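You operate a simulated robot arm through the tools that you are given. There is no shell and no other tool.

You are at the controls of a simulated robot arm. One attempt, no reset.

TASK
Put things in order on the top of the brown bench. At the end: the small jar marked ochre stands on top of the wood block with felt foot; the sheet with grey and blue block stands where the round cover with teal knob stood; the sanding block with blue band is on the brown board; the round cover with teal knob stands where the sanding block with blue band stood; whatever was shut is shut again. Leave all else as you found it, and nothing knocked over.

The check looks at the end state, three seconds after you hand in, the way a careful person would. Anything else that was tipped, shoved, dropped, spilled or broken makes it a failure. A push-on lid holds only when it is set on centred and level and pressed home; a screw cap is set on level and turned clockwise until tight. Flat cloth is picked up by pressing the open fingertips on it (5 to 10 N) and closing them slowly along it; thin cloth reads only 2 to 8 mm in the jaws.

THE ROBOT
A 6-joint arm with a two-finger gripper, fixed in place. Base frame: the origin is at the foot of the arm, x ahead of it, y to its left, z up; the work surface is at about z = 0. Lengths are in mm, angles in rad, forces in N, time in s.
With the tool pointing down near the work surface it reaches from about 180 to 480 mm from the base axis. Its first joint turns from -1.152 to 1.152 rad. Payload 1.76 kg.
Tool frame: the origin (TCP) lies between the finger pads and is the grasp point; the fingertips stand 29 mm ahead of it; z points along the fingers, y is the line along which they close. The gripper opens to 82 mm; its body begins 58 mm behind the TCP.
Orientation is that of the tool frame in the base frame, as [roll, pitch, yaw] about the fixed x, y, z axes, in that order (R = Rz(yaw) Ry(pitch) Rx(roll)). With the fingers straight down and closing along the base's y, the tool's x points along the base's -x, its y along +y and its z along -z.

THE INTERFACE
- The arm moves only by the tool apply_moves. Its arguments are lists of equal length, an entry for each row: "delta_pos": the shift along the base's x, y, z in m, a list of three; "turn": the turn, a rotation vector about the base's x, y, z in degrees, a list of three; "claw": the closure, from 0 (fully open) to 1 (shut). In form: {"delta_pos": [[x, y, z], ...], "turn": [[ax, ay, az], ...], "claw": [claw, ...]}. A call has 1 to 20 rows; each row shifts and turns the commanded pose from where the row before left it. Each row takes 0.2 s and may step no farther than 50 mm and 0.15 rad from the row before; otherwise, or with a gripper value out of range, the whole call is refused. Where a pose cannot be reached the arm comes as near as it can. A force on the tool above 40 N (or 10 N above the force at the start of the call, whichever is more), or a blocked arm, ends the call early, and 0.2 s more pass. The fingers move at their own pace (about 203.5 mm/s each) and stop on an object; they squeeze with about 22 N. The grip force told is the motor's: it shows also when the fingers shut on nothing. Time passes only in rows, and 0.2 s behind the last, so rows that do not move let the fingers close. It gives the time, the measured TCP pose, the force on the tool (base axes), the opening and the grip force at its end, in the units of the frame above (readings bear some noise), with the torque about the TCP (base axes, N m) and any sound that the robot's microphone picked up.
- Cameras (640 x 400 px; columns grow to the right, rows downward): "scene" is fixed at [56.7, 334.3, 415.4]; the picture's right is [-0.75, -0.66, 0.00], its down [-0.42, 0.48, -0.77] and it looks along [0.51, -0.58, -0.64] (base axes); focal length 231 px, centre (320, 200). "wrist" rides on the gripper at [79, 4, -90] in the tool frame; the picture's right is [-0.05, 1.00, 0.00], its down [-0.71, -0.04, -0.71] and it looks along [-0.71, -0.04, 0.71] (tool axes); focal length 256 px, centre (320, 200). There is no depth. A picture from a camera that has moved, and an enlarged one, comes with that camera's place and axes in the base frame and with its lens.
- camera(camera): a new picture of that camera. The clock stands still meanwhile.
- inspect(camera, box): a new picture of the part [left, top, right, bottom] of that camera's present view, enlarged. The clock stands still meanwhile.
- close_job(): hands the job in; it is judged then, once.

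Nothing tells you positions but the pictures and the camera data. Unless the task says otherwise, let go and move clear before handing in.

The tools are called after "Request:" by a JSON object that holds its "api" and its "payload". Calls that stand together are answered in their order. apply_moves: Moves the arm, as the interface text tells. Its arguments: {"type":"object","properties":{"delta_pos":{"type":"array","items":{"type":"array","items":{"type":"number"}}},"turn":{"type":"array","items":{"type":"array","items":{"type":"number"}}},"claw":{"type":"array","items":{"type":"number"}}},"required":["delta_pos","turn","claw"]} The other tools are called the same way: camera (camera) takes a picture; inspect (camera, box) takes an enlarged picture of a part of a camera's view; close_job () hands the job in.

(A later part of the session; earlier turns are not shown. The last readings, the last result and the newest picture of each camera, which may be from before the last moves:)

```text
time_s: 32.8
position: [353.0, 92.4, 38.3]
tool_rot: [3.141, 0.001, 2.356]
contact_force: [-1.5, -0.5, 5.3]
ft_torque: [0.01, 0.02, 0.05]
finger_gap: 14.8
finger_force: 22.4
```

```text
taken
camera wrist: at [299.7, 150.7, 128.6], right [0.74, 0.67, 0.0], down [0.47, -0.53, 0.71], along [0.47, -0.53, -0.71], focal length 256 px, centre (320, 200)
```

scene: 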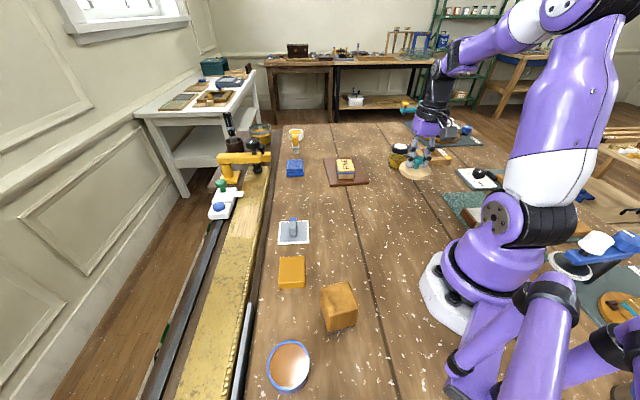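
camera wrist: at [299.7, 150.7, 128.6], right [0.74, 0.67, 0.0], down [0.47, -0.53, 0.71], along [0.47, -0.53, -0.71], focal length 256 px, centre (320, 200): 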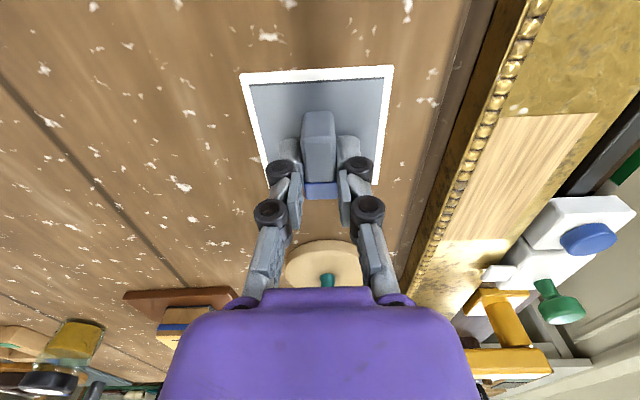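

The block is gripped (gap 14.8). I'll lift only 6 mm and see whether the sheet comes with it.

Request:
{"api": "apply_moves", "payload": {"delta_pos": [[0, 0, 0.002], [0, 0, 0.002], [0, 0, 0.002], [0, 0, 0.002], [0, 0, 0]], "turn": [[0, 0, 0], [0, 0, 0], [0, 0, 0], [0, 0, 0], [0, 0, 0]], "claw": [1, 1, 1, 1, 1]}}

Request:
{"api": "inspect", "payload": {"camera": "wrist", "box": [220, 40, 420, 220]}}

Request:
{"api": "inspect", "payload": {"camera": "scene", "box": [260, 190, 340, 260]}}

```text
time_s: 34.0
position: [352.6, 90.9, 47.1]
tool_rot: [-3.141, 0.0, 2.356]
contact_force: [0.4, 0.0, -0.2]
ft_torque: [0.0, 0.0, 0.0]
finger_gap: 14.7
finger_force: 22.2
```

```text
2.22 times, centred on (320, 130) of wrist
camera zoom: at [299.5, 150.3, 135.5], right [0.74, 0.67, 0.0], down [0.47, -0.53, 0.71], along [0.47, -0.53, -0.71], focal length 569 px, centre (320, 356)
```

zoom: 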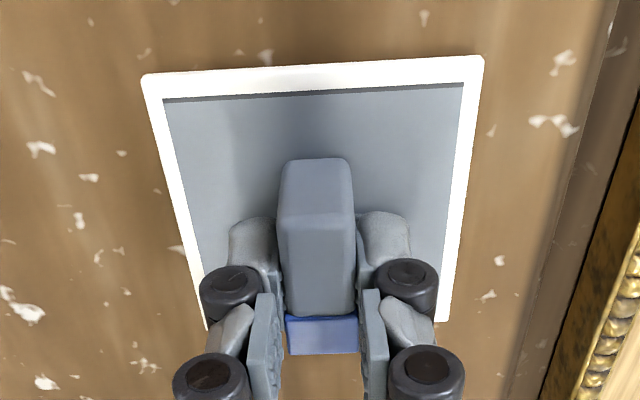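

```text
5.71 times, centred on (300, 225) of scene
camera zoom: at [56.7, 334.3, 415.4], right [-0.75, -0.66, 0.0], down [-0.42, 0.48, -0.77], along [0.51, -0.58, -0.64], focal length 1321 px, centre (434, 57)
```

zoom: 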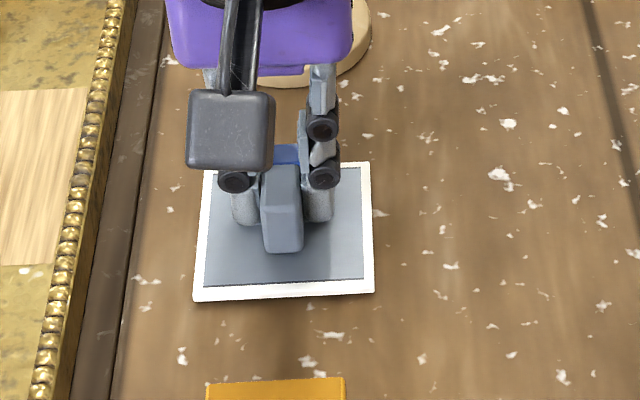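

The sheet rises together with the block, so it is one piece. I'll lift it higher and carry it to the cover's old spot, (208.8,-217.1).

Request:
{"api": "apply_moves", "payload": {"delta_pos": [[0, 0, 0.015], [0, 0, 0.025], [0, 0, 0.025], [-0.00967, -0.02051, 0], [-0.00967, -0.02051, 0], [-0.00967, -0.02051, 0], [-0.00967, -0.02051, 0], [-0.00967, -0.02051, 0], [-0.00967, -0.02051, 0], [-0.00967, -0.02051, 0], [-0.00967, -0.02051, 0], [-0.00967, -0.02051, 0], [-0.00967, -0.02051, 0], [-0.00967, -0.02051, 0], [-0.00967, -0.02051, 0], [-0.00967, -0.02051, 0], [-0.00967, -0.02051, 0], [-0.00967, -0.02051, 0], [0, 0, 0], [0, 0, 0]], "turn": [[0, 0, 0], [0, 0, 0], [0, 0, 0], [0, 0, 0], [0, 0, 0], [0, 0, 0], [0, 0, 0], [0, 0, 0], [0, 0, 0], [0, 0, 0], [0, 0, 0], [0, 0, 0], [0, 0, 0], [0, 0, 0], [0, 0, 0], [0, 0, 0], [0, 0, 0], [0, 0, 0], [0, 0, 0], [0, 0, 0]], "claw": [1, 1, 1, 1, 1, 1, 1, 1, 1, 1, 1, 1, 1, 1, 1, 1, 1, 1, 1, 1]}}

Request:
{"api": "camera", "payload": {"camera": "wrist"}}

Request:
{"api": "camera", "payload": {"camera": "scene"}}

```text
time_s: 38.2
position: [208.2, -217.4, 111.4]
tool_rot: [3.142, -0.001, 2.356]
contact_force: [0.0, -0.7, -0.2]
ft_torque: [-0.01, 0.04, 0.0]
finger_gap: 15.0
finger_force: 21.3
```

```text
taken
camera wrist: at [154.1, -158.7, 200.5], right [0.74, 0.67, 0.0], down [0.47, -0.53, 0.71], along [0.47, -0.53, -0.71], focal length 256 px, centre (320, 200)
```

wrist: 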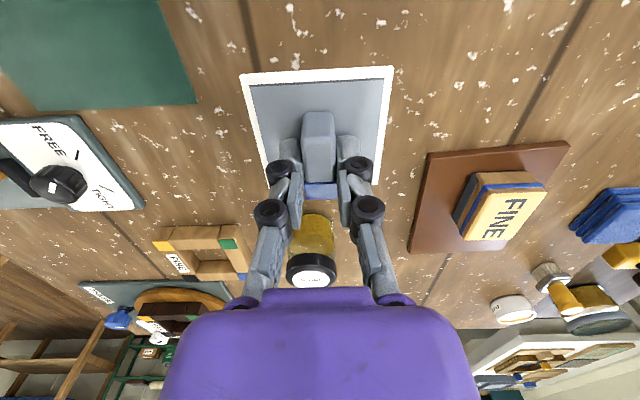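

```text
taken
```

scene: 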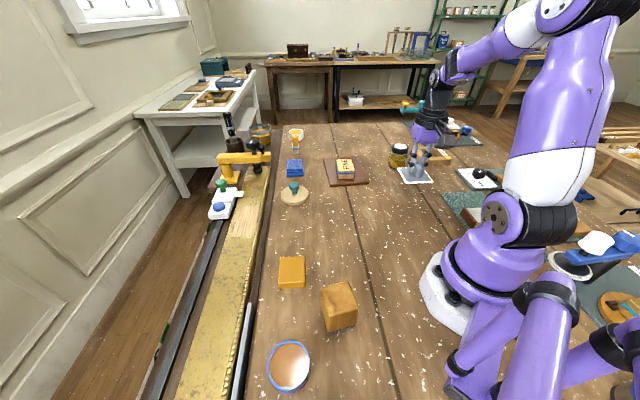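

It is over the target. I'll lower it now.

Request:
{"api": "apply_moves", "payload": {"delta_pos": [[0, 0, -0.02], [0, 0, -0.02], [0, 0, -0.015], [0, 0, -0.01], [0, 0, -0.003], [0, 0, -0.001], [0, 0, 0]], "turn": [[0, 0, 0], [0, 0, 0], [0, 0, 0], [0, 0, 0], [0, 0, 0], [0, 0, 0], [0, 0, 0]], "claw": [1, 1, 1, 1, 1, 1, 1]}}

Request:
{"api": "apply_moves", "payload": {"delta_pos": [[0, 0, -0.0015], [0, 0, 0]], "turn": [[0, 0, 0], [0, 0, 0]], "claw": [1, 1]}}

Request:
{"api": "apply_moves", "payload": {"delta_pos": [[0, 0, -0.001], [0, 0, 0]], "turn": [[0, 0, 0], [0, 0, 0]], "claw": [1, 1]}}

```text
time_s: 39.8
position: [206.5, -216.3, 42.6]
tool_rot: [3.141, -0.001, 2.357]
contact_force: [0.3, -0.5, -0.8]
ft_torque: [0.02, -0.03, 0.01]
finger_gap: 14.8
finger_force: 21.9
```

```text
time_s: 40.4
position: [208.3, -216.1, 42.0]
tool_rot: [3.141, 0.0, 2.356]
contact_force: [-0.4, 0.2, -0.6]
ft_torque: [0.01, -0.03, 0.02]
finger_gap: 14.8
finger_force: 22.8
```

```text
time_s: 41.0
position: [208.1, -216.8, 41.1]
tool_rot: [3.142, 0.001, 2.356]
contact_force: [-0.4, -0.2, -0.2]
ft_torque: [0.01, -0.01, 0.01]
finger_gap: 14.9
finger_force: 22.2
```

Request:
{"api": "apply_moves", "payload": {"delta_pos": [[0, 0, -0.001], [0, 0, 0]], "turn": [[0, 0, 0], [0, 0, 0]], "claw": [1, 1]}}

Request:
{"api": "apply_moves", "payload": {"delta_pos": [[0, 0, -0.0008], [0, 0, 0]], "turn": [[0, 0, 0], [0, 0, 0]], "claw": [1, 1]}}

```text
time_s: 41.6
position: [207.4, -215.3, 40.3]
tool_rot: [3.141, 0.0, 2.355]
contact_force: [-0.8, 1.0, 3.9]
ft_torque: [0.03, -0.01, -0.01]
finger_gap: 14.8
finger_force: 22.1
```

```text
time_s: 42.2
position: [207.5, -216.3, 39.3]
tool_rot: [-3.14, -0.001, 2.355]
contact_force: [-1.5, 3.9, 15.8]
ft_torque: [0.19, 0.09, -0.01]
finger_gap: 14.9
finger_force: 21.7
```

It has touched the bench. I'll release and rise.

Request:
{"api": "apply_moves", "payload": {"delta_pos": [[0, 0, 0.0008], [0, 0, 0], [0, 0, 0], [0, 0, 0.01], [0, 0, 0.02], [0, 0, 0.03], [0, 0, 0.03], [0, 0, 0.02], [0, 0, 0]], "turn": [[0, 0, 0], [0, 0, 0], [0, 0, 0], [0, 0, 0], [0, 0, 0], [0, 0, 0], [0, 0, 0], [0, 0, 0], [0, 0, 0]], "claw": [1, 0.7, 0.4, 0.4, 0.4, 0.4, 0.4, 0.4, 0.2]}}

Request:
{"api": "camera", "payload": {"camera": "wrist"}}

Request:
{"api": "inspect", "payload": {"camera": "scene", "box": [340, 120, 480, 230]}}

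```text
time_s: 44.2
position: [209.5, -215.2, 151.1]
tool_rot: [3.14, -0.001, 2.357]
contact_force: [-0.2, 0.4, 0.0]
ft_torque: [-0.01, 0.02, 0.0]
finger_gap: 65.5
finger_force: 0.0
```

```text
taken
camera wrist: at [155.6, -157.4, 239.7], right [0.74, 0.67, 0.0], down [0.47, -0.53, 0.71], along [0.47, -0.53, -0.71], focal length 256 px, centre (320, 200)
```

wrist: 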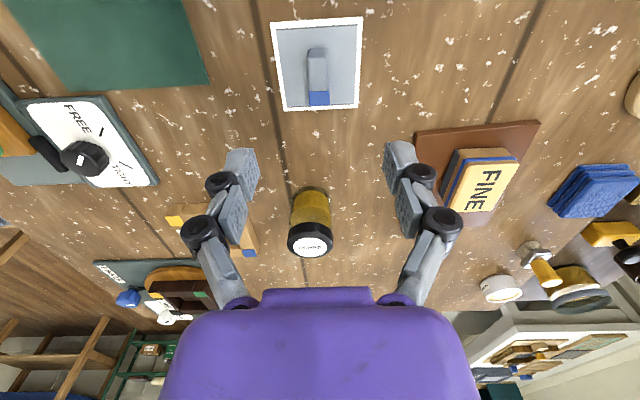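

```text
3.64 times, centred on (410, 175) of scene
camera zoom: at [56.7, 334.3, 415.4], right [-0.75, -0.66, 0.0], down [-0.42, 0.48, -0.77], along [0.51, -0.58, -0.64], focal length 841 px, centre (-7, 291)
```

zoom: 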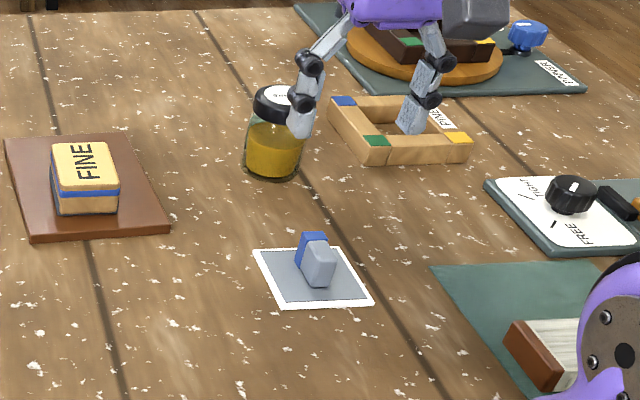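

The sheet is placed. Before taking the jar (near (309,-344)) I'll survey the wood block with the wrist camera, moving round at a safe height.

Request:
{"api": "apply_moves", "payload": {"delta_pos": [[0.0114, 0.0196, 0.008], [0.0114, 0.0196, 0.008], [0.0114, 0.0196, 0.008], [0.0114, 0.0196, 0.008], [0.0114, 0.0196, 0.008], [0.0114, 0.0196, 0.008], [0.0114, 0.0196, 0.008], [0.0114, 0.0196, 0.008], [0, 0.02, 0], [0, 0.02, 0], [0, 0.02, 0], [0, 0.02, 0], [0, 0.02, 0], [0, 0.02, 0]], "turn": [[0, 0, 4.3], [0, 0, 4.3], [0, 0, 4.3], [0, 0, 4.3], [0, 0, 4.3], [0, 0, 4.3], [0, 0, 4.3], [0, 0, 4.3], [0, 0, 4.3], [0, 0, 4.3], [0, 0, 4.3], [0, 0, 4.3], [0, 0, 4.3], [0, 0, 4.3]], "claw": [0, 0, 0, 0, 0, 0, 0, 0, 0, 0, 0, 0, 0, 0]}}

Request:
{"api": "apply_moves", "payload": {"delta_pos": [[-0.0144, 0.0144, 0], [-0.0144, 0.0144, 0], [-0.0144, 0.0144, 0], [-0.0144, 0.0144, 0], [-0.0144, 0.0144, 0], [-0.0144, 0.0144, 0], [-0.0144, 0.0144, 0], [-0.0144, 0.0144, 0], [0, 0, 0]], "turn": [[0, 0, 3.725], [0, 0, 3.725], [0, 0, 3.725], [0, 0, 3.725], [0, 0, 3.725], [0, 0, 3.725], [0, 0, 3.725], [0, 0, 3.725], [0, 0, 0]], "claw": [0, 0, 0, 0, 0, 0, 0, 0, 0]}}

Request:
{"api": "camera", "payload": {"camera": "wrist"}}

Request:
{"api": "camera", "payload": {"camera": "scene"}}

```text
time_s: 47.2
position: [298.6, 60.9, 213.3]
tool_rot: [3.141, 0.0, -2.874]
contact_force: [-0.3, 0.4, 0.0]
ft_torque: [-0.01, 0.0, -0.01]
finger_gap: 81.8
finger_force: 0.0
```

```text
time_s: 49.2
position: [184.4, 177.5, 212.9]
tool_rot: [3.141, 0.0, -2.357]
contact_force: [0.0, -0.3, -0.3]
ft_torque: [0.0, -0.05, -0.02]
finger_gap: 81.9
finger_force: 0.1
```

```text
taken
camera wrist: at [125.1, 123.8, 302.4], right [-0.67, 0.74, 0.0], down [0.53, 0.47, 0.71], along [0.53, 0.47, -0.71], focal length 256 px, centre (320, 200)
```

wrist: 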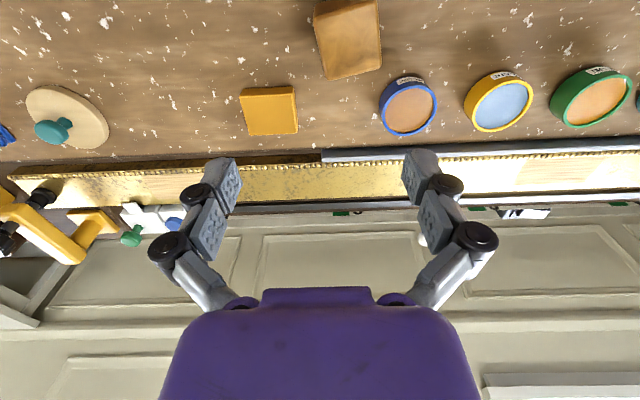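

```text
taken
```

scene: 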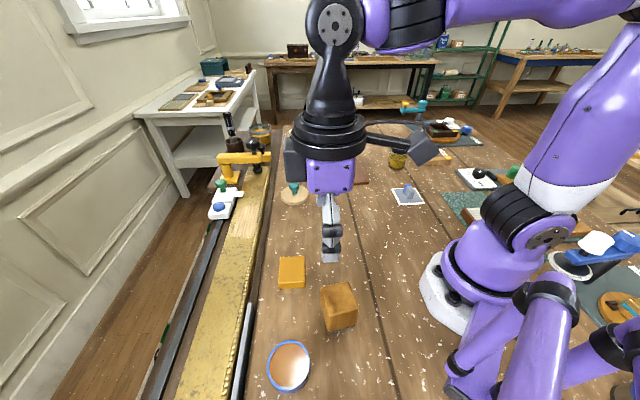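

Request:
{"api": "inspect", "payload": {"camera": "wrist", "box": [280, 0, 440, 100]}}

Request:
{"api": "inspect", "payload": {"camera": "scene", "box": [310, 270, 370, 340]}}

```text
4.00 times, centred on (360, 50) of wrist
camera zoom: at [125.1, 123.8, 302.4], right [-0.67, 0.74, 0.0], down [0.53, 0.47, 0.71], along [0.53, 0.47, -0.71], focal length 1024 px, centre (160, 800)
```

zoom: 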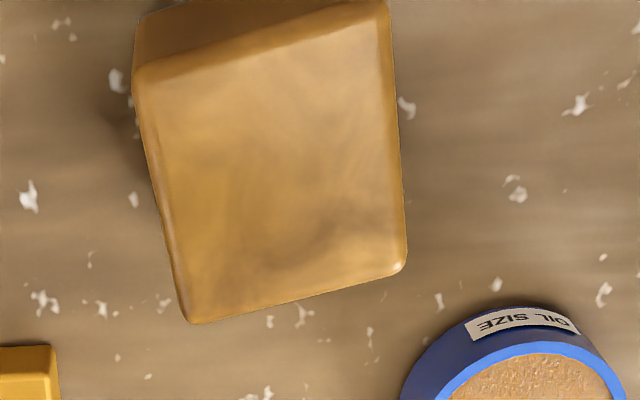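

```text
5.71 times, centred on (340, 305) of scene
camera zoom: at [56.7, 334.4, 415.4], right [-0.75, -0.66, 0.0], down [-0.42, 0.48, -0.77], along [0.51, -0.58, -0.64], focal length 1321 px, centre (206, -400)
```

zoom: 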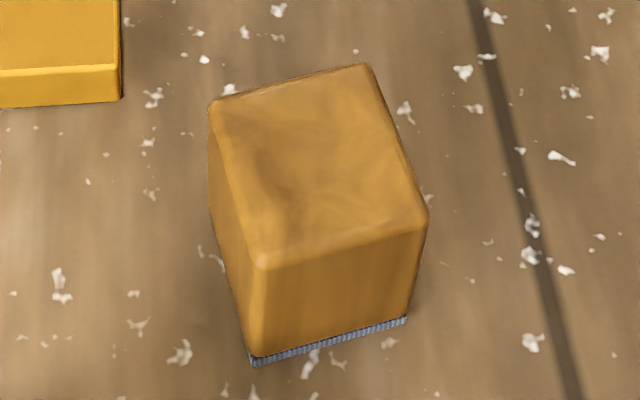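

The wood block top is about 47 mm square at z≈65, centred near (153,178). I'll come closer above it for a refined measurement.

Request:
{"api": "apply_moves", "payload": {"delta_pos": [[-0.008, 0.0008, -0.008], [-0.008, 0.0008, -0.01], [-0.008, 0.0008, -0.01], [-0.0078, 0.0006, -0.01], [0, 0, -0.01], [0, 0, 0]], "turn": [[0, 0, 0], [0, 0, 0], [0, 0, 0], [0, 0, 0], [0, 0, 0], [0, 0, 0]], "claw": [0, 0, 0, 0, 0, 0]}}

Request:
{"api": "camera", "payload": {"camera": "wrist"}}

Request:
{"api": "inspect", "payload": {"camera": "wrist", "box": [240, 0, 400, 120]}}

```text
time_s: 50.6
position: [152.2, 178.0, 166.4]
tool_rot: [-3.141, 0.0, -2.357]
contact_force: [0.1, -0.2, -0.2]
ft_torque: [0.0, 0.01, 0.01]
finger_gap: 82.0
finger_force: 0.1
```

```text
taken
camera wrist: at [94.2, 125.5, 254.9], right [-0.67, 0.74, 0.0], down [0.53, 0.47, 0.71], along [0.53, 0.47, -0.71], focal length 256 px, centre (320, 200)
```

wrist: 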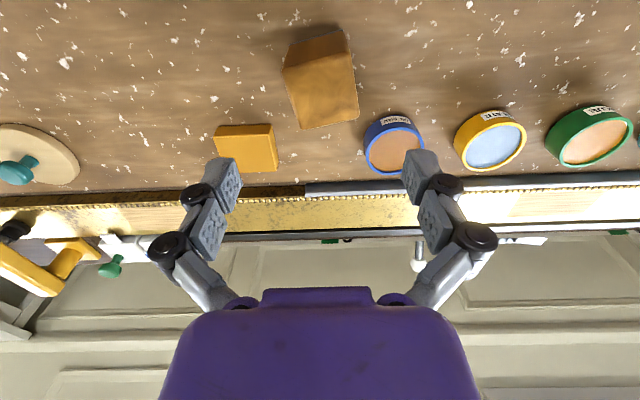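

```text
3.33 times, centred on (320, 60) of wrist
camera zoom: at [94.2, 125.5, 254.9], right [-0.67, 0.74, 0.0], down [0.53, 0.47, 0.71], along [0.53, 0.47, -0.71], focal length 853 px, centre (320, 667)
```

zoom: 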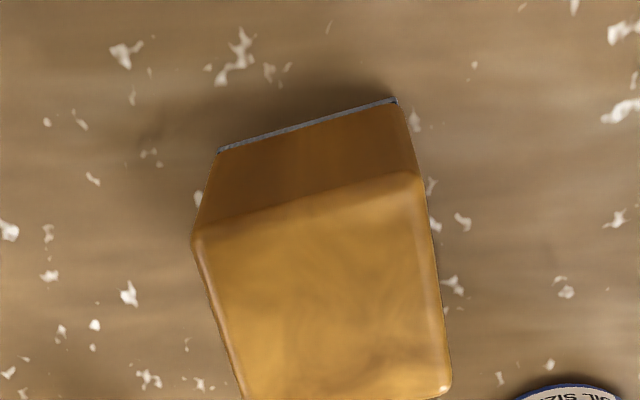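

The block top is at z≈64, centred at about (151.8,180). Now I'll go back for the jar, reversing my path at a safe height.

Request:
{"api": "apply_moves", "payload": {"delta_pos": [[0.0184, -0.0148, 0.006], [0.0184, -0.0148, 0.006], [0.0184, -0.0148, 0.006], [0.0184, -0.0148, 0.006], [0.0184, -0.0148, 0.006], [0.0184, -0.0148, 0.006], [0.0184, -0.0148, 0.006], [0.0184, -0.0148, 0.006], [0, -0.02, 0], [0, -0.02, 0], [0, -0.02, 0], [0, -0.02, 0], [0, -0.02, 0], [0, -0.02, 0]], "turn": [[0, 0, -3.75], [0, 0, -3.75], [0, 0, -3.75], [0, 0, -3.75], [0, 0, -3.75], [0, 0, -3.75], [0, 0, -3.75], [0, 0, -3.75], [0, 0, -4.3], [0, 0, -4.3], [0, 0, -4.3], [0, 0, -4.3], [0, 0, -4.3], [0, 0, -4.3]], "claw": [0, 0, 0, 0, 0, 0, 0, 0, 0, 0, 0, 0, 0, 0]}}

Request:
{"api": "apply_moves", "payload": {"delta_pos": [[0, -0.0217, -0.002], [0, -0.0217, -0.002], [0, -0.0217, -0.002], [0, -0.0217, -0.002], [0, -0.0217, -0.002], [0, -0.0217, -0.002], [0, -0.0217, -0.002], [0, -0.0217, -0.002], [0, -0.0217, -0.002], [0, -0.0217, -0.002], [0, -0.0217, -0.002], [0, -0.0217, -0.002], [0, 0, 0]], "turn": [[0, 0, -2.85], [0, 0, -2.85], [0, 0, -2.85], [0, 0, -2.85], [0, 0, -2.85], [0, 0, -2.85], [0, 0, -2.85], [0, 0, -2.85], [0, 0, -2.85], [0, 0, -2.85], [0, 0, -2.85], [0, 0, -2.85], [0, 0, 0]], "claw": [0, 0, 0, 0, 0, 0, 0, 0, 0, 0, 0, 0, 0]}}

Request:
{"api": "camera", "payload": {"camera": "wrist"}}

Request:
{"api": "camera", "payload": {"camera": "scene"}}

```text
time_s: 53.6
position: [300.2, -59.5, 213.1]
tool_rot: [-3.141, 0.0, 2.952]
contact_force: [-0.8, 0.2, -0.9]
ft_torque: [0.0, 0.0, -0.01]
finger_gap: 82.2
finger_force: 0.1
```

```text
time_s: 56.4
position: [298.7, -319.1, 188.0]
tool_rot: [3.141, -0.001, 2.356]
contact_force: [0.0, 0.3, -0.2]
ft_torque: [-0.02, 0.02, 0.02]
finger_gap: 82.1
finger_force: 0.1
```

```text
taken
camera wrist: at [244.7, -259.9, 278.6], right [0.74, 0.67, 0.0], down [0.47, -0.53, 0.71], along [0.47, -0.53, -0.71], focal length 256 px, centre (320, 200)
```

wrist: 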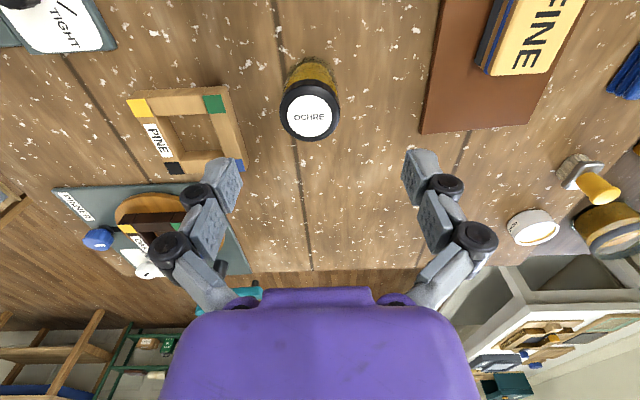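

```text
taken
```

scene: 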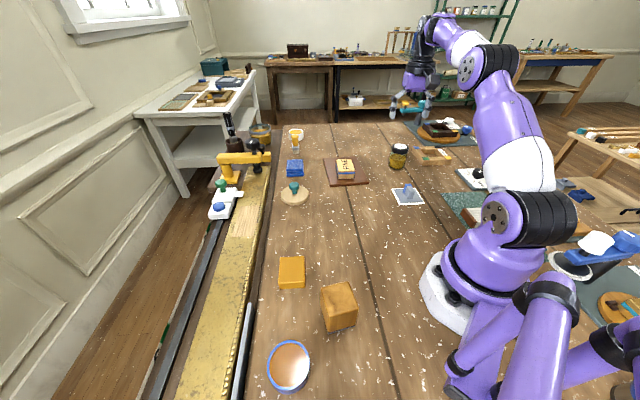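

Request:
{"api": "inspect", "payload": {"camera": "wrist", "box": [260, 40, 360, 150]}}

Request:
{"api": "inspect", "payload": {"camera": "wrist", "box": [110, 40, 360, 200]}}

```text
3.64 times, centred on (310, 95) of wrist
camera zoom: at [244.7, -259.9, 278.6], right [0.74, 0.67, 0.0], down [0.47, -0.53, 0.71], along [0.47, -0.53, -0.71], focal length 931 px, centre (356, 582)
```

zoom: 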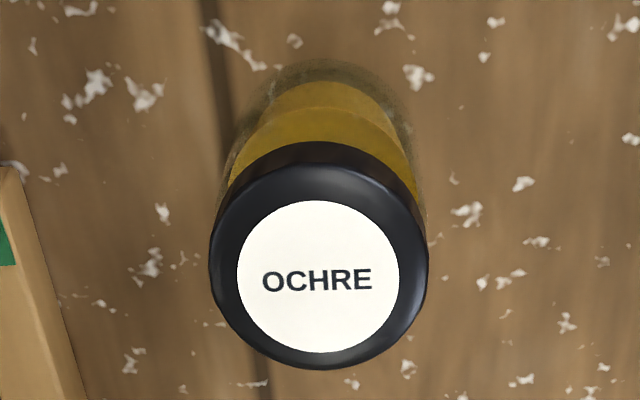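

```text
2.50 times, centred on (235, 120) of wrist
camera zoom: at [244.7, -259.9, 278.6], right [0.74, 0.67, 0.0], down [0.47, -0.53, 0.71], along [0.47, -0.53, -0.71], focal length 640 px, centre (532, 400)
```

zoom: 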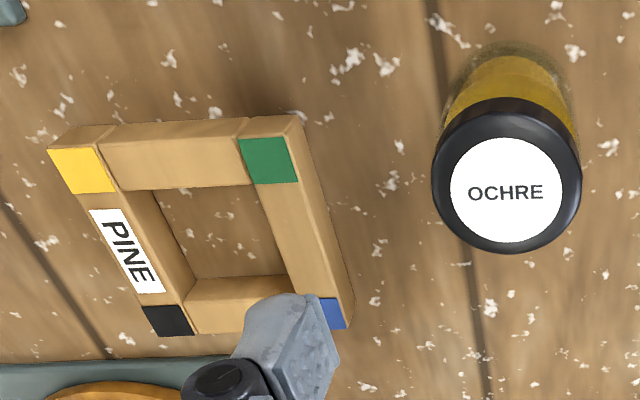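

The jar is at about (310,-345), 51 mm across the lid and 74 mm tall, with 80 mm clearance to the pine frame. I'll move over it and check alignment before lowering round it.

Request:
{"api": "apply_moves", "payload": {"delta_pos": [[0.0049, -0.012, 0], [0.0049, -0.0122, 0], [0, 0, -0.02], [0, 0, -0.025], [0, 0, -0.02], [0, 0, 0]], "turn": [[0, 0, 0], [0, 0, 0], [0, 0, 0], [0, 0, 0], [0, 0, 0], [0, 0, 0]], "claw": [0, 0, 0, 0, 0, 0]}}

Request:
{"api": "camera", "payload": {"camera": "wrist"}}

Request:
{"api": "inspect", "payload": {"camera": "scene", "box": [350, 90, 470, 200]}}

```text
time_s: 57.8
position: [303.1, -329.4, 123.4]
tool_rot: [-3.141, 0.0, 2.356]
contact_force: [-0.6, 0.0, -0.1]
ft_torque: [0.02, 0.0, -0.02]
finger_gap: 82.0
finger_force: 0.1
out of reach, approached as far as the arm can: row 2
```

```text
taken
camera wrist: at [250.6, -271.3, 213.0], right [0.74, 0.67, 0.0], down [0.47, -0.53, 0.71], along [0.47, -0.53, -0.71], focal length 256 px, centre (320, 200)
```

wrist: 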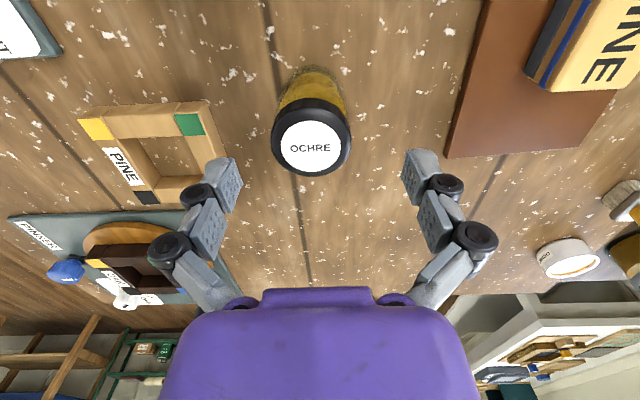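

```text
3.64 times, centred on (410, 145) of scene
camera zoom: at [56.7, 334.3, 415.4], right [-0.75, -0.66, 0.0], down [-0.42, 0.48, -0.77], along [0.51, -0.58, -0.64], focal length 841 px, centre (-7, 400)
```

zoom: 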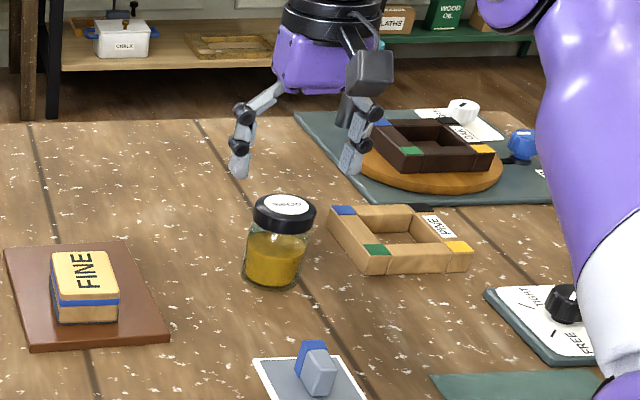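

The arm can't reach the jar's centre at that height, and the jar is about 13 mm further out and 6 mm to the left. The fingers straddle it sideways, so I'll fix the lateral offset, go down beside it, then slide outward lower where reach is longer.

Request:
{"api": "apply_moves", "payload": {"delta_pos": [[-0.0042, -0.0038, 0], [0, 0, -0.01], [0, 0, -0.015], [0, 0, -0.015], [0, 0, 0]], "turn": [[0, 0, 0], [0, 0, 0], [0, 0, 0], [0, 0, 0], [0, 0, 0]], "claw": [0, 0, 0, 0, 0]}}

Request:
{"api": "camera", "payload": {"camera": "wrist"}}

Request:
{"api": "inspect", "payload": {"camera": "scene", "box": [350, 90, 470, 200]}}

```text
time_s: 59.0
position: [299.1, -335.2, 85.1]
tool_rot: [3.141, -0.001, 2.357]
contact_force: [0.4, 0.5, -0.2]
ft_torque: [-0.02, 0.01, -0.03]
finger_gap: 81.9
finger_force: 0.0
```

```text
taken
camera wrist: at [246.1, -276.1, 174.1], right [0.74, 0.67, 0.0], down [0.47, -0.53, 0.71], along [0.47, -0.53, -0.71], focal length 256 px, centre (320, 200)
```

wrist: 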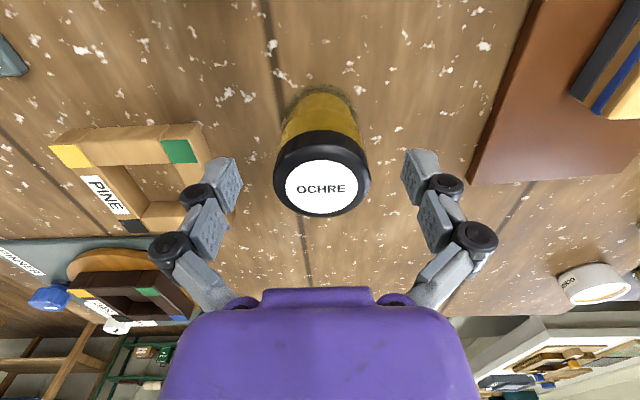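

```text
3.64 times, centred on (410, 145) of scene
camera zoom: at [56.7, 334.3, 415.4], right [-0.75, -0.66, 0.0], down [-0.42, 0.48, -0.77], along [0.51, -0.58, -0.64], focal length 841 px, centre (-7, 400)
```

zoom: 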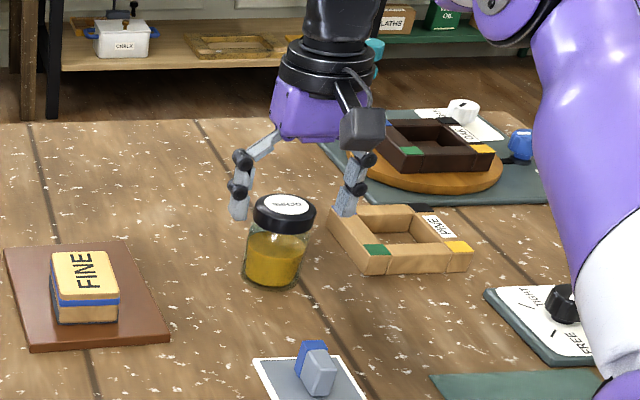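

The jar is centred laterally between the fingers. I'll lower, slide outward about 12 mm, then settle at body height.

Request:
{"api": "apply_moves", "payload": {"delta_pos": [[0, 0, -0.012], [0, 0, -0.012], [0, 0, -0.006], [0.0042, -0.0046, 0], [0.0041, -0.0046, 0], [0, 0, 0]], "turn": [[0, 0, 0], [0, 0, 0], [0, 0, 0], [0, 0, 0], [0, 0, 0], [0, 0, 0]], "claw": [0.1, 0.1, 0.1, 0.1, 0.1, 0.1]}}

Request:
{"api": "camera", "payload": {"camera": "wrist"}}

Request:
{"api": "inspect", "payload": {"camera": "scene", "box": [350, 90, 470, 200]}}

```text
time_s: 60.4
position: [306.1, -343.8, 53.9]
tool_rot: [3.141, 0.0, 2.356]
contact_force: [-0.4, -0.1, 0.0]
ft_torque: [0.01, 0.0, -0.01]
finger_gap: 73.8
finger_force: 0.1
```

```text
taken
camera wrist: at [253.9, -285.6, 143.2], right [0.74, 0.67, 0.0], down [0.47, -0.53, 0.71], along [0.47, -0.53, -0.71], focal length 256 px, centre (320, 200)
```

wrist: 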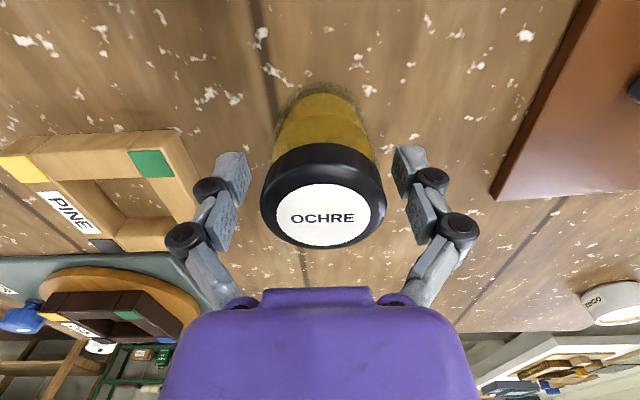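

```text
3.64 times, centred on (410, 145) of scene
camera zoom: at [56.7, 334.3, 415.4], right [-0.75, -0.66, 0.0], down [-0.42, 0.48, -0.77], along [0.51, -0.58, -0.64], focal length 841 px, centre (-7, 400)
```

zoom: 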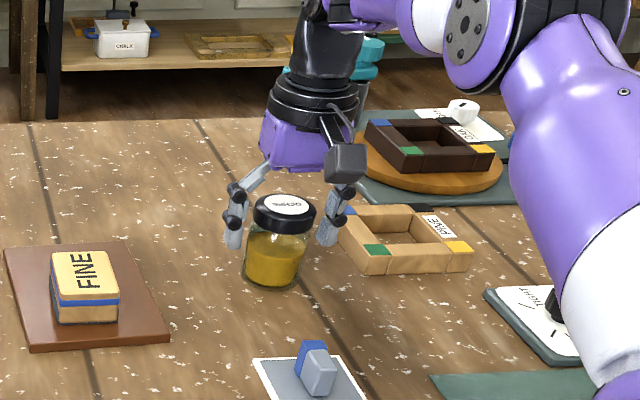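

The jar is centred between the fingers. I'll lower to grip the body well below the lid, then close.

Request:
{"api": "apply_moves", "payload": {"delta_pos": [[0.0008, 0.0007, -0.008], [0, 0, -0.007], [0, 0, 0], [0, 0, 0], [0, 0, 0], [0, 0, 0]], "turn": [[0, 0, 0], [0, 0, 0], [0, 0, 0], [0, 0, 0], [0, 0, 0], [0, 0, 0]], "claw": [0.1, 0.1, 0.1, 0.25, 0.35, 1]}}

Request:
{"api": "camera", "payload": {"camera": "wrist"}}

Request:
{"api": "inspect", "payload": {"camera": "scene", "box": [360, 110, 440, 190]}}

```text
time_s: 61.8
position: [307.6, -343.6, 39.1]
tool_rot: [-3.141, 0.0, 2.357]
contact_force: [-0.3, 1.2, 2.5]
ft_torque: [0.03, 0.04, 0.0]
finger_gap: 53.3
finger_force: 21.5
```

```text
taken
camera wrist: at [254.9, -284.6, 128.3], right [0.74, 0.67, 0.0], down [0.47, -0.53, 0.71], along [0.47, -0.53, -0.71], focal length 256 px, centre (320, 200)
```

wrist: 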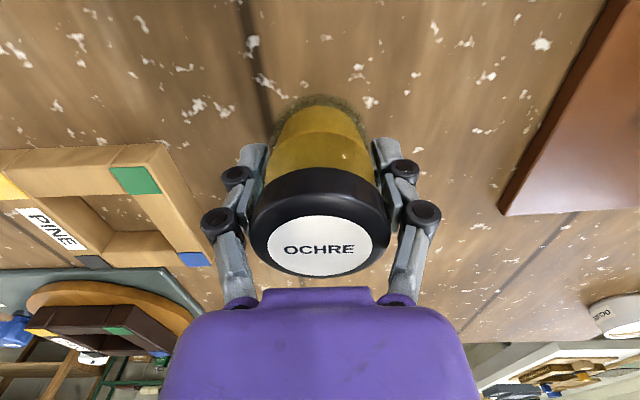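

```text
5.00 times, centred on (400, 150) of scene
camera zoom: at [56.7, 334.4, 415.4], right [-0.75, -0.66, 0.0], down [-0.42, 0.48, -0.77], along [0.51, -0.58, -0.64], focal length 1156 px, centre (-80, 450)
```

zoom: 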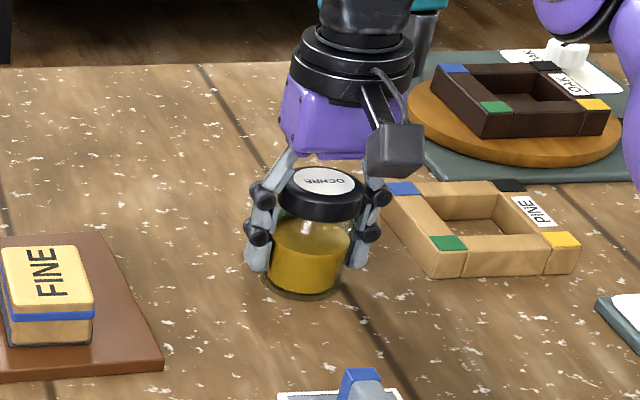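

The jar is gripped (gap 53.3). I'll make a small test lift to confirm the whole jar comes up, not just the lid.

Request:
{"api": "apply_moves", "payload": {"delta_pos": [[0, 0, 0.002], [0, 0, 0.003], [0, 0, 0.005], [0, 0, 0]], "turn": [[0, 0, 0], [0, 0, 0], [0, 0, 0], [0, 0, 0]], "claw": [1, 1, 1, 1]}}

Request:
{"api": "camera", "payload": {"camera": "wrist"}}

Request:
{"api": "inspect", "payload": {"camera": "scene", "box": [360, 110, 440, 190]}}

```text
time_s: 62.8
position: [309.4, -342.8, 47.4]
tool_rot: [3.141, 0.0, 2.357]
contact_force: [-0.1, -0.2, -2.2]
ft_torque: [0.01, -0.02, 0.0]
finger_gap: 53.1
finger_force: 22.0
```

```text
taken
camera wrist: at [255.9, -284.5, 137.8], right [0.74, 0.67, 0.0], down [0.47, -0.53, 0.71], along [0.47, -0.53, -0.71], focal length 256 px, centre (320, 200)
```

wrist: 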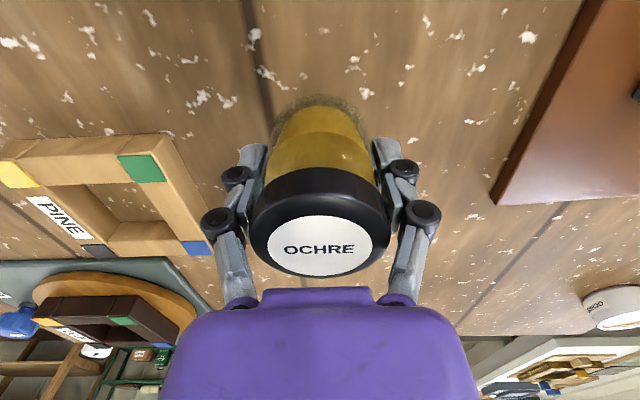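

```text
5.00 times, centred on (400, 150) of scene
camera zoom: at [56.7, 334.3, 415.4], right [-0.75, -0.66, 0.0], down [-0.42, 0.48, -0.77], along [0.51, -0.58, -0.64], focal length 1156 px, centre (-80, 450)
```

zoom: 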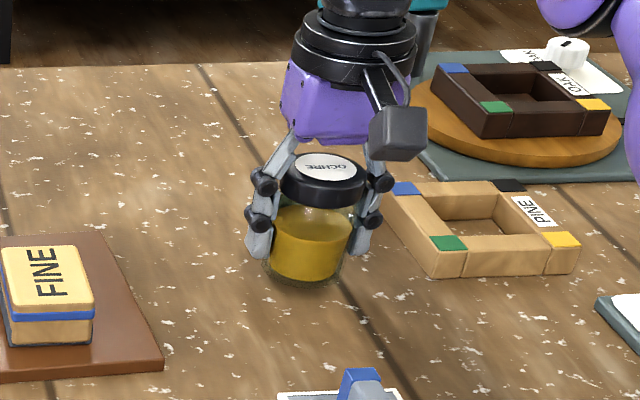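

The whole jar lifts with its lid seated. I'll raise it, pull it inward, and carry it round to above the wood block.

Request:
{"api": "apply_moves", "payload": {"delta_pos": [[0, 0, 0.015], [0, 0, 0.02], [0, 0, 0.02], [-0.002, 0.01, 0.015], [-0.002, 0.016, 0.015], [-0.002, 0.02, 0.015], [0, 0.0197, 0.003], [0, 0.0197, 0.003], [0, 0.0197, 0.003], [0, 0.0197, 0.003], [0, 0.0197, 0.003], [0, 0.0197, 0.003], [0, 0.0197, 0.003], [0, 0.0197, 0.003], [0, 0.0197, 0.003], [0, 0.0197, 0.003], [0, 0.0197, 0.003], [0, 0.0197, 0.003]], "turn": [[0, 0, 0], [0, 0, 0], [0, 0, 0], [0, 0, 0], [0, 0, 0], [0, 0, 0], [0, 0, 3.5], [0, 0, 3.5], [0, 0, 3.5], [0, 0, 3.5], [0, 0, 3.5], [0, 0, 3.5], [0, 0, 3.5], [0, 0, 3.5], [0, 0, 3.5], [0, 0, 3.5], [0, 0, 3.5], [0, 0, 3.5]], "claw": [1, 1, 1, 1, 1, 1, 1, 1, 1, 1, 1, 1, 1, 1, 1, 1, 1, 1]}}

Request:
{"api": "camera", "payload": {"camera": "wrist"}}

```text
time_s: 66.6
position: [301.5, -62.8, 184.6]
tool_rot: [-3.141, 0.001, 3.089]
contact_force: [0.8, -0.6, -1.7]
ft_torque: [-0.01, -0.02, 0.0]
finger_gap: 53.6
finger_force: 22.4
```

```text
taken
camera wrist: at [222.7, -53.6, 273.0], right [0.1, 0.99, 0.0], down [0.7, -0.07, 0.71], along [0.7, -0.07, -0.71], focal length 256 px, centre (320, 200)
```

wrist: 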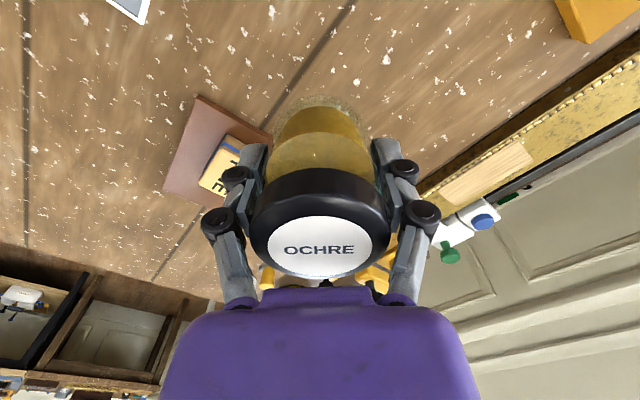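

Request:
{"api": "apply_moves", "payload": {"delta_pos": [[0, 0.02, 0], [0, 0.02, 0], [0, 0.02, 0], [0, 0.02, 0], [0, 0.02, 0], [0, 0.02, 0], [-0.0188, 0.015, 0], [-0.0188, 0.015, 0], [-0.0188, 0.015, 0], [-0.0188, 0.015, 0], [-0.0188, 0.015, 0], [-0.0188, 0.015, 0], [-0.0188, 0.015, 0], [-0.0188, 0.015, 0], [0, 0, 0], [0, 0, 0]], "turn": [[0, 0, 3], [0, 0, 3], [0, 0, 3], [0, 0, 3], [0, 0, 3], [0, 0, 3], [0, 0, 3.75], [0, 0, 3.75], [0, 0, 3.75], [0, 0, 3.75], [0, 0, 3.75], [0, 0, 3.75], [0, 0, 3.75], [0, 0, 3.75], [0, 0, 0], [0, 0, 0]], "claw": [1, 1, 1, 1, 1, 1, 1, 1, 1, 1, 1, 1, 1, 1, 1, 1]}}

Request:
{"api": "camera", "payload": {"camera": "wrist"}}

Request:
{"api": "camera", "payload": {"camera": "scene"}}

```text
time_s: 70.0
position: [154.4, 178.8, 185.9]
tool_rot: [-3.141, 0.001, -2.356]
contact_force: [-1.0, -0.5, -0.5]
ft_torque: [-0.02, 0.0, 0.02]
finger_gap: 53.0
finger_force: 22.1
```

```text
taken
camera wrist: at [94.1, 126.0, 274.3], right [-0.67, 0.74, 0.0], down [0.53, 0.47, 0.71], along [0.53, 0.47, -0.71], focal length 256 px, centre (320, 200)
```

wrist: 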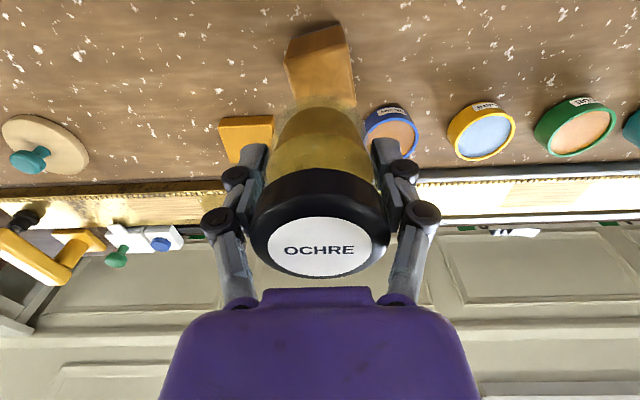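

```text
taken
```

scene: 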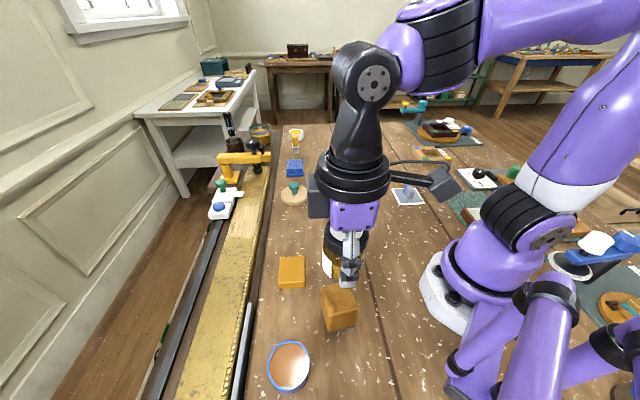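

Request:
{"api": "inspect", "payload": {"camera": "wrist", "box": [250, 0, 410, 120]}}

```text
3.33 times, centred on (330, 60) of wrist
camera zoom: at [94.1, 126.0, 274.3], right [-0.67, 0.74, 0.0], down [0.53, 0.47, 0.71], along [0.53, 0.47, -0.71], focal length 853 px, centre (287, 667)
```

zoom: 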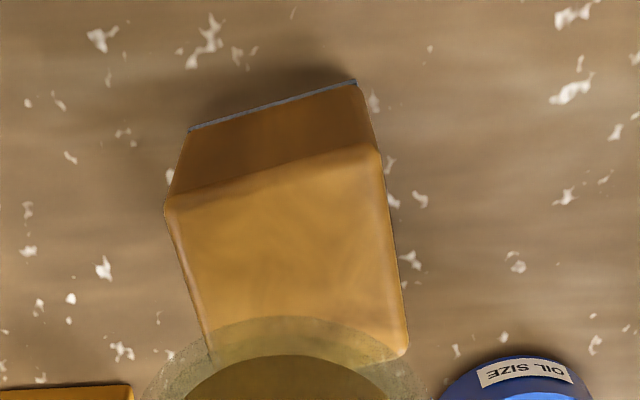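

The jar is within 1.5 mm of the block's centre. I'll correct that and lower to just above the block top.

Request:
{"api": "apply_moves", "payload": {"delta_pos": [[-0.0006, 0.0014, -0.015], [0, 0, -0.02], [0, 0, -0.02], [0, 0, -0.012], [0, 0, -0.006], [0, 0, -0.002], [0, 0, 0]], "turn": [[0, 0, 0], [0, 0, 0], [0, 0, 0], [0, 0, 0], [0, 0, 0], [0, 0, 0], [0, 0, 0]], "claw": [1, 1, 1, 1, 1, 1, 1]}}

Request:
{"api": "inspect", "payload": {"camera": "wrist", "box": [240, 60, 400, 180]}}

Request:
{"api": "inspect", "payload": {"camera": "scene", "box": [290, 230, 400, 350]}}

```text
time_s: 71.6
position: [151.3, 180.6, 108.7]
tool_rot: [-3.141, 0.001, -2.356]
contact_force: [-0.5, -0.1, -2.0]
ft_torque: [0.05, -0.01, -0.03]
finger_gap: 52.9
finger_force: 22.2
```

```text
3.33 times, centred on (320, 120) of wrist
camera zoom: at [92.3, 126.6, 198.5], right [-0.67, 0.74, 0.0], down [0.53, 0.47, 0.71], along [0.53, 0.47, -0.71], focal length 853 px, centre (320, 467)
```

zoom: 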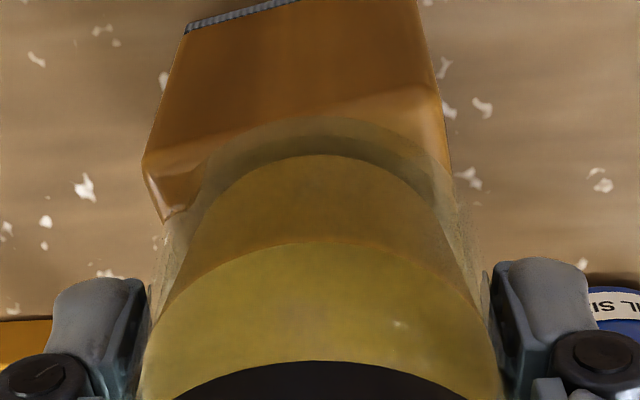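

```text
3.33 times, centred on (345, 290) of scene
camera zoom: at [56.7, 334.3, 415.4], right [-0.75, -0.66, 0.0], down [-0.42, 0.48, -0.77], along [0.51, -0.58, -0.64], focal length 771 px, centre (237, -100)
```

zoom: 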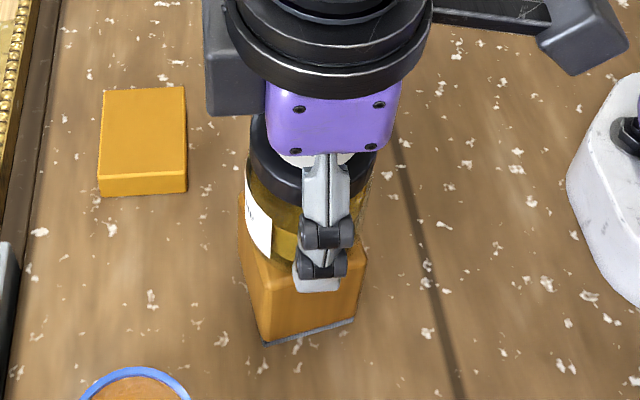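

It is just above the block. I'll step down slowly now.

Request:
{"api": "apply_moves", "payload": {"delta_pos": [[0, 0, -0.002], [0, 0, -0.0015], [0, 0, 0]], "turn": [[0, 0, 0], [0, 0, 0], [0, 0, 0]], "claw": [1, 1, 1]}}

Request:
{"api": "apply_moves", "payload": {"delta_pos": [[0, 0, -0.001], [0, 0, 0]], "turn": [[0, 0, 0], [0, 0, 0]], "claw": [1, 1]}}

Request:
{"api": "apply_moves", "payload": {"delta_pos": [[0, 0, -0.001], [0, 0, 0]], "turn": [[0, 0, 0], [0, 0, 0]], "claw": [1, 1]}}

```text
time_s: 72.4
position: [151.5, 179.6, 106.4]
tool_rot: [3.14, 0.001, -2.355]
contact_force: [-2.1, -4.0, 14.0]
ft_torque: [-0.1, 0.04, 0.04]
finger_gap: 53.5
finger_force: 21.9
```

```text
time_s: 73.0
position: [151.4, 179.4, 106.2]
tool_rot: [-3.142, 0.002, -2.357]
contact_force: [0.6, -0.9, 14.5]
ft_torque: [-0.02, -0.08, -0.01]
finger_gap: 53.3
finger_force: 21.6
```

```text
time_s: 73.6
position: [151.6, 179.6, 105.6]
tool_rot: [3.141, 0.002, -2.357]
contact_force: [0.2, 1.5, 14.8]
ft_torque: [0.06, -0.05, 0.03]
finger_gap: 53.1
finger_force: 22.0
```

The jar rests on the block. I'll ease off slightly, open gently, and check before rising.

Request:
{"api": "apply_moves", "payload": {"delta_pos": [[0, 0, 0.0006], [0, 0, 0], [0, 0, 0], [0, 0, 0], [0, 0, 0]], "turn": [[0, 0, 0], [0, 0, 0], [0, 0, 0], [0, 0, 0], [0, 0, 0]], "claw": [1, 0.3, 0.2, 0.1, 0]}}

Request:
{"api": "camera", "payload": {"camera": "wrist"}}

Request:
{"api": "inspect", "payload": {"camera": "scene", "box": [290, 230, 400, 350]}}

```text
time_s: 74.8
position: [150.9, 179.3, 104.6]
tool_rot: [3.142, 0.0, -2.355]
contact_force: [0.3, -1.1, 0.2]
ft_torque: [0.0, 0.01, 0.01]
finger_gap: 81.9
finger_force: 0.1
```

```text
taken
camera wrist: at [92.6, 126.6, 194.5], right [-0.67, 0.74, 0.0], down [0.53, 0.47, 0.71], along [0.53, 0.47, -0.71], focal length 256 px, centre (320, 200)
```

wrist: 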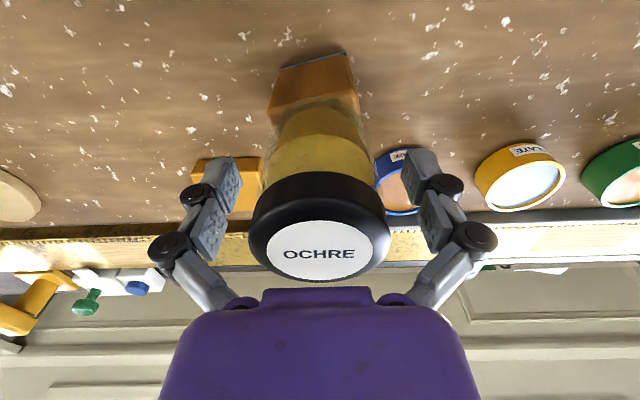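

```text
3.33 times, centred on (345, 290) of scene
camera zoom: at [56.7, 334.3, 415.4], right [-0.75, -0.66, 0.0], down [-0.42, 0.48, -0.77], along [0.51, -0.58, -0.64], focal length 771 px, centre (237, -100)
```

zoom: 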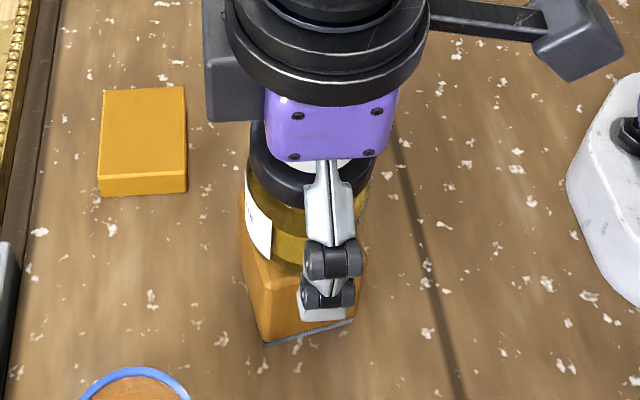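

The jar stands on the block. I'll rise straight up with the fingers fully open, then move clear.

Request:
{"api": "apply_moves", "payload": {"delta_pos": [[0, 0, 0.008], [0, 0, 0.015], [0, 0, 0.02], [0, 0, 0.025], [0, 0, 0.025], [0, 0, 0.02], [0.015, -0.012, 0], [0.018, -0.015, 0], [0.018, -0.015, 0], [0.018, -0.015, 0], [0.018, -0.015, 0], [0.018, -0.015, 0], [0, 0, 0]], "turn": [[0, 0, 0], [0, 0, 0], [0, 0, 0], [0, 0, 0], [0, 0, 0], [0, 0, 0], [0, 0, 0], [0, 0, -3.75], [0, 0, -3.75], [0, 0, -3.75], [0, 0, -3.75], [0, 0, -3.75], [0, 0, 0]], "claw": [0, 0, 0, 0, 0, 0, 0, 0, 0, 0, 0, 0, 0]}}

Request:
{"api": "camera", "payload": {"camera": "scene"}}

Request:
{"api": "camera", "payload": {"camera": "wrist"}}

Request:
{"api": "inspect", "payload": {"camera": "scene", "box": [290, 220, 400, 350]}}

```text
time_s: 77.6
position: [256.5, 92.0, 218.0]
tool_rot: [3.141, -0.001, -2.684]
contact_force: [-0.5, 0.2, 0.0]
ft_torque: [-0.02, 0.04, 0.01]
finger_gap: 81.9
finger_force: 0.1
```

```text
taken
```

scene: 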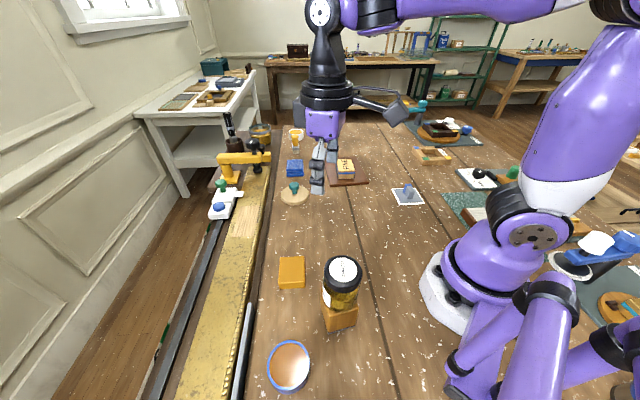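

```text
taken
camera wrist: at [183.5, 61.6, 307.2], right [-0.39, 0.92, 0.0], down [0.65, 0.28, 0.71], along [0.65, 0.28, -0.71], focal length 256 px, centre (320, 200)
```

wrist: 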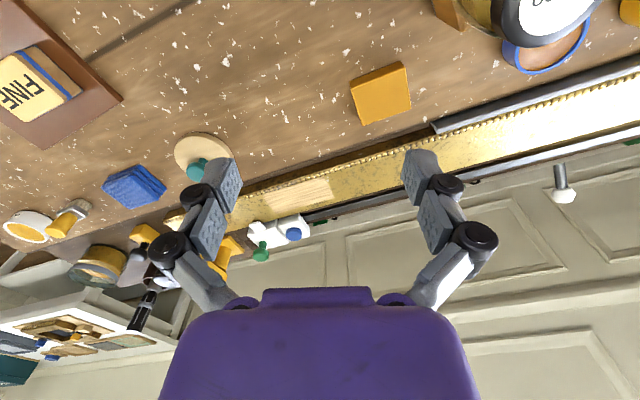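

```text
3.08 times, centred on (345, 285) of scene
camera zoom: at [56.7, 334.3, 415.4], right [-0.75, -0.66, 0.0], down [-0.42, 0.48, -0.77], along [0.51, -0.58, -0.64], focal length 711 px, centre (243, -62)
```

zoom: 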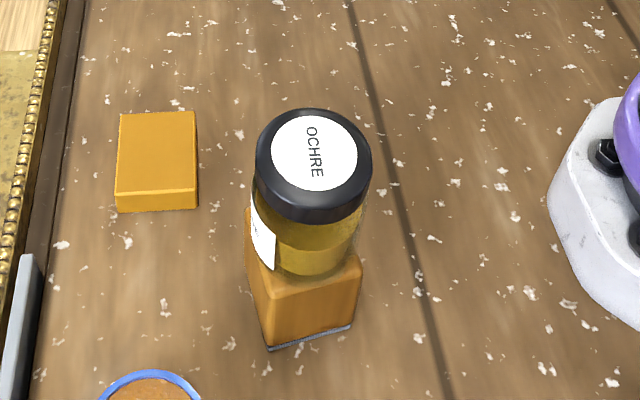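

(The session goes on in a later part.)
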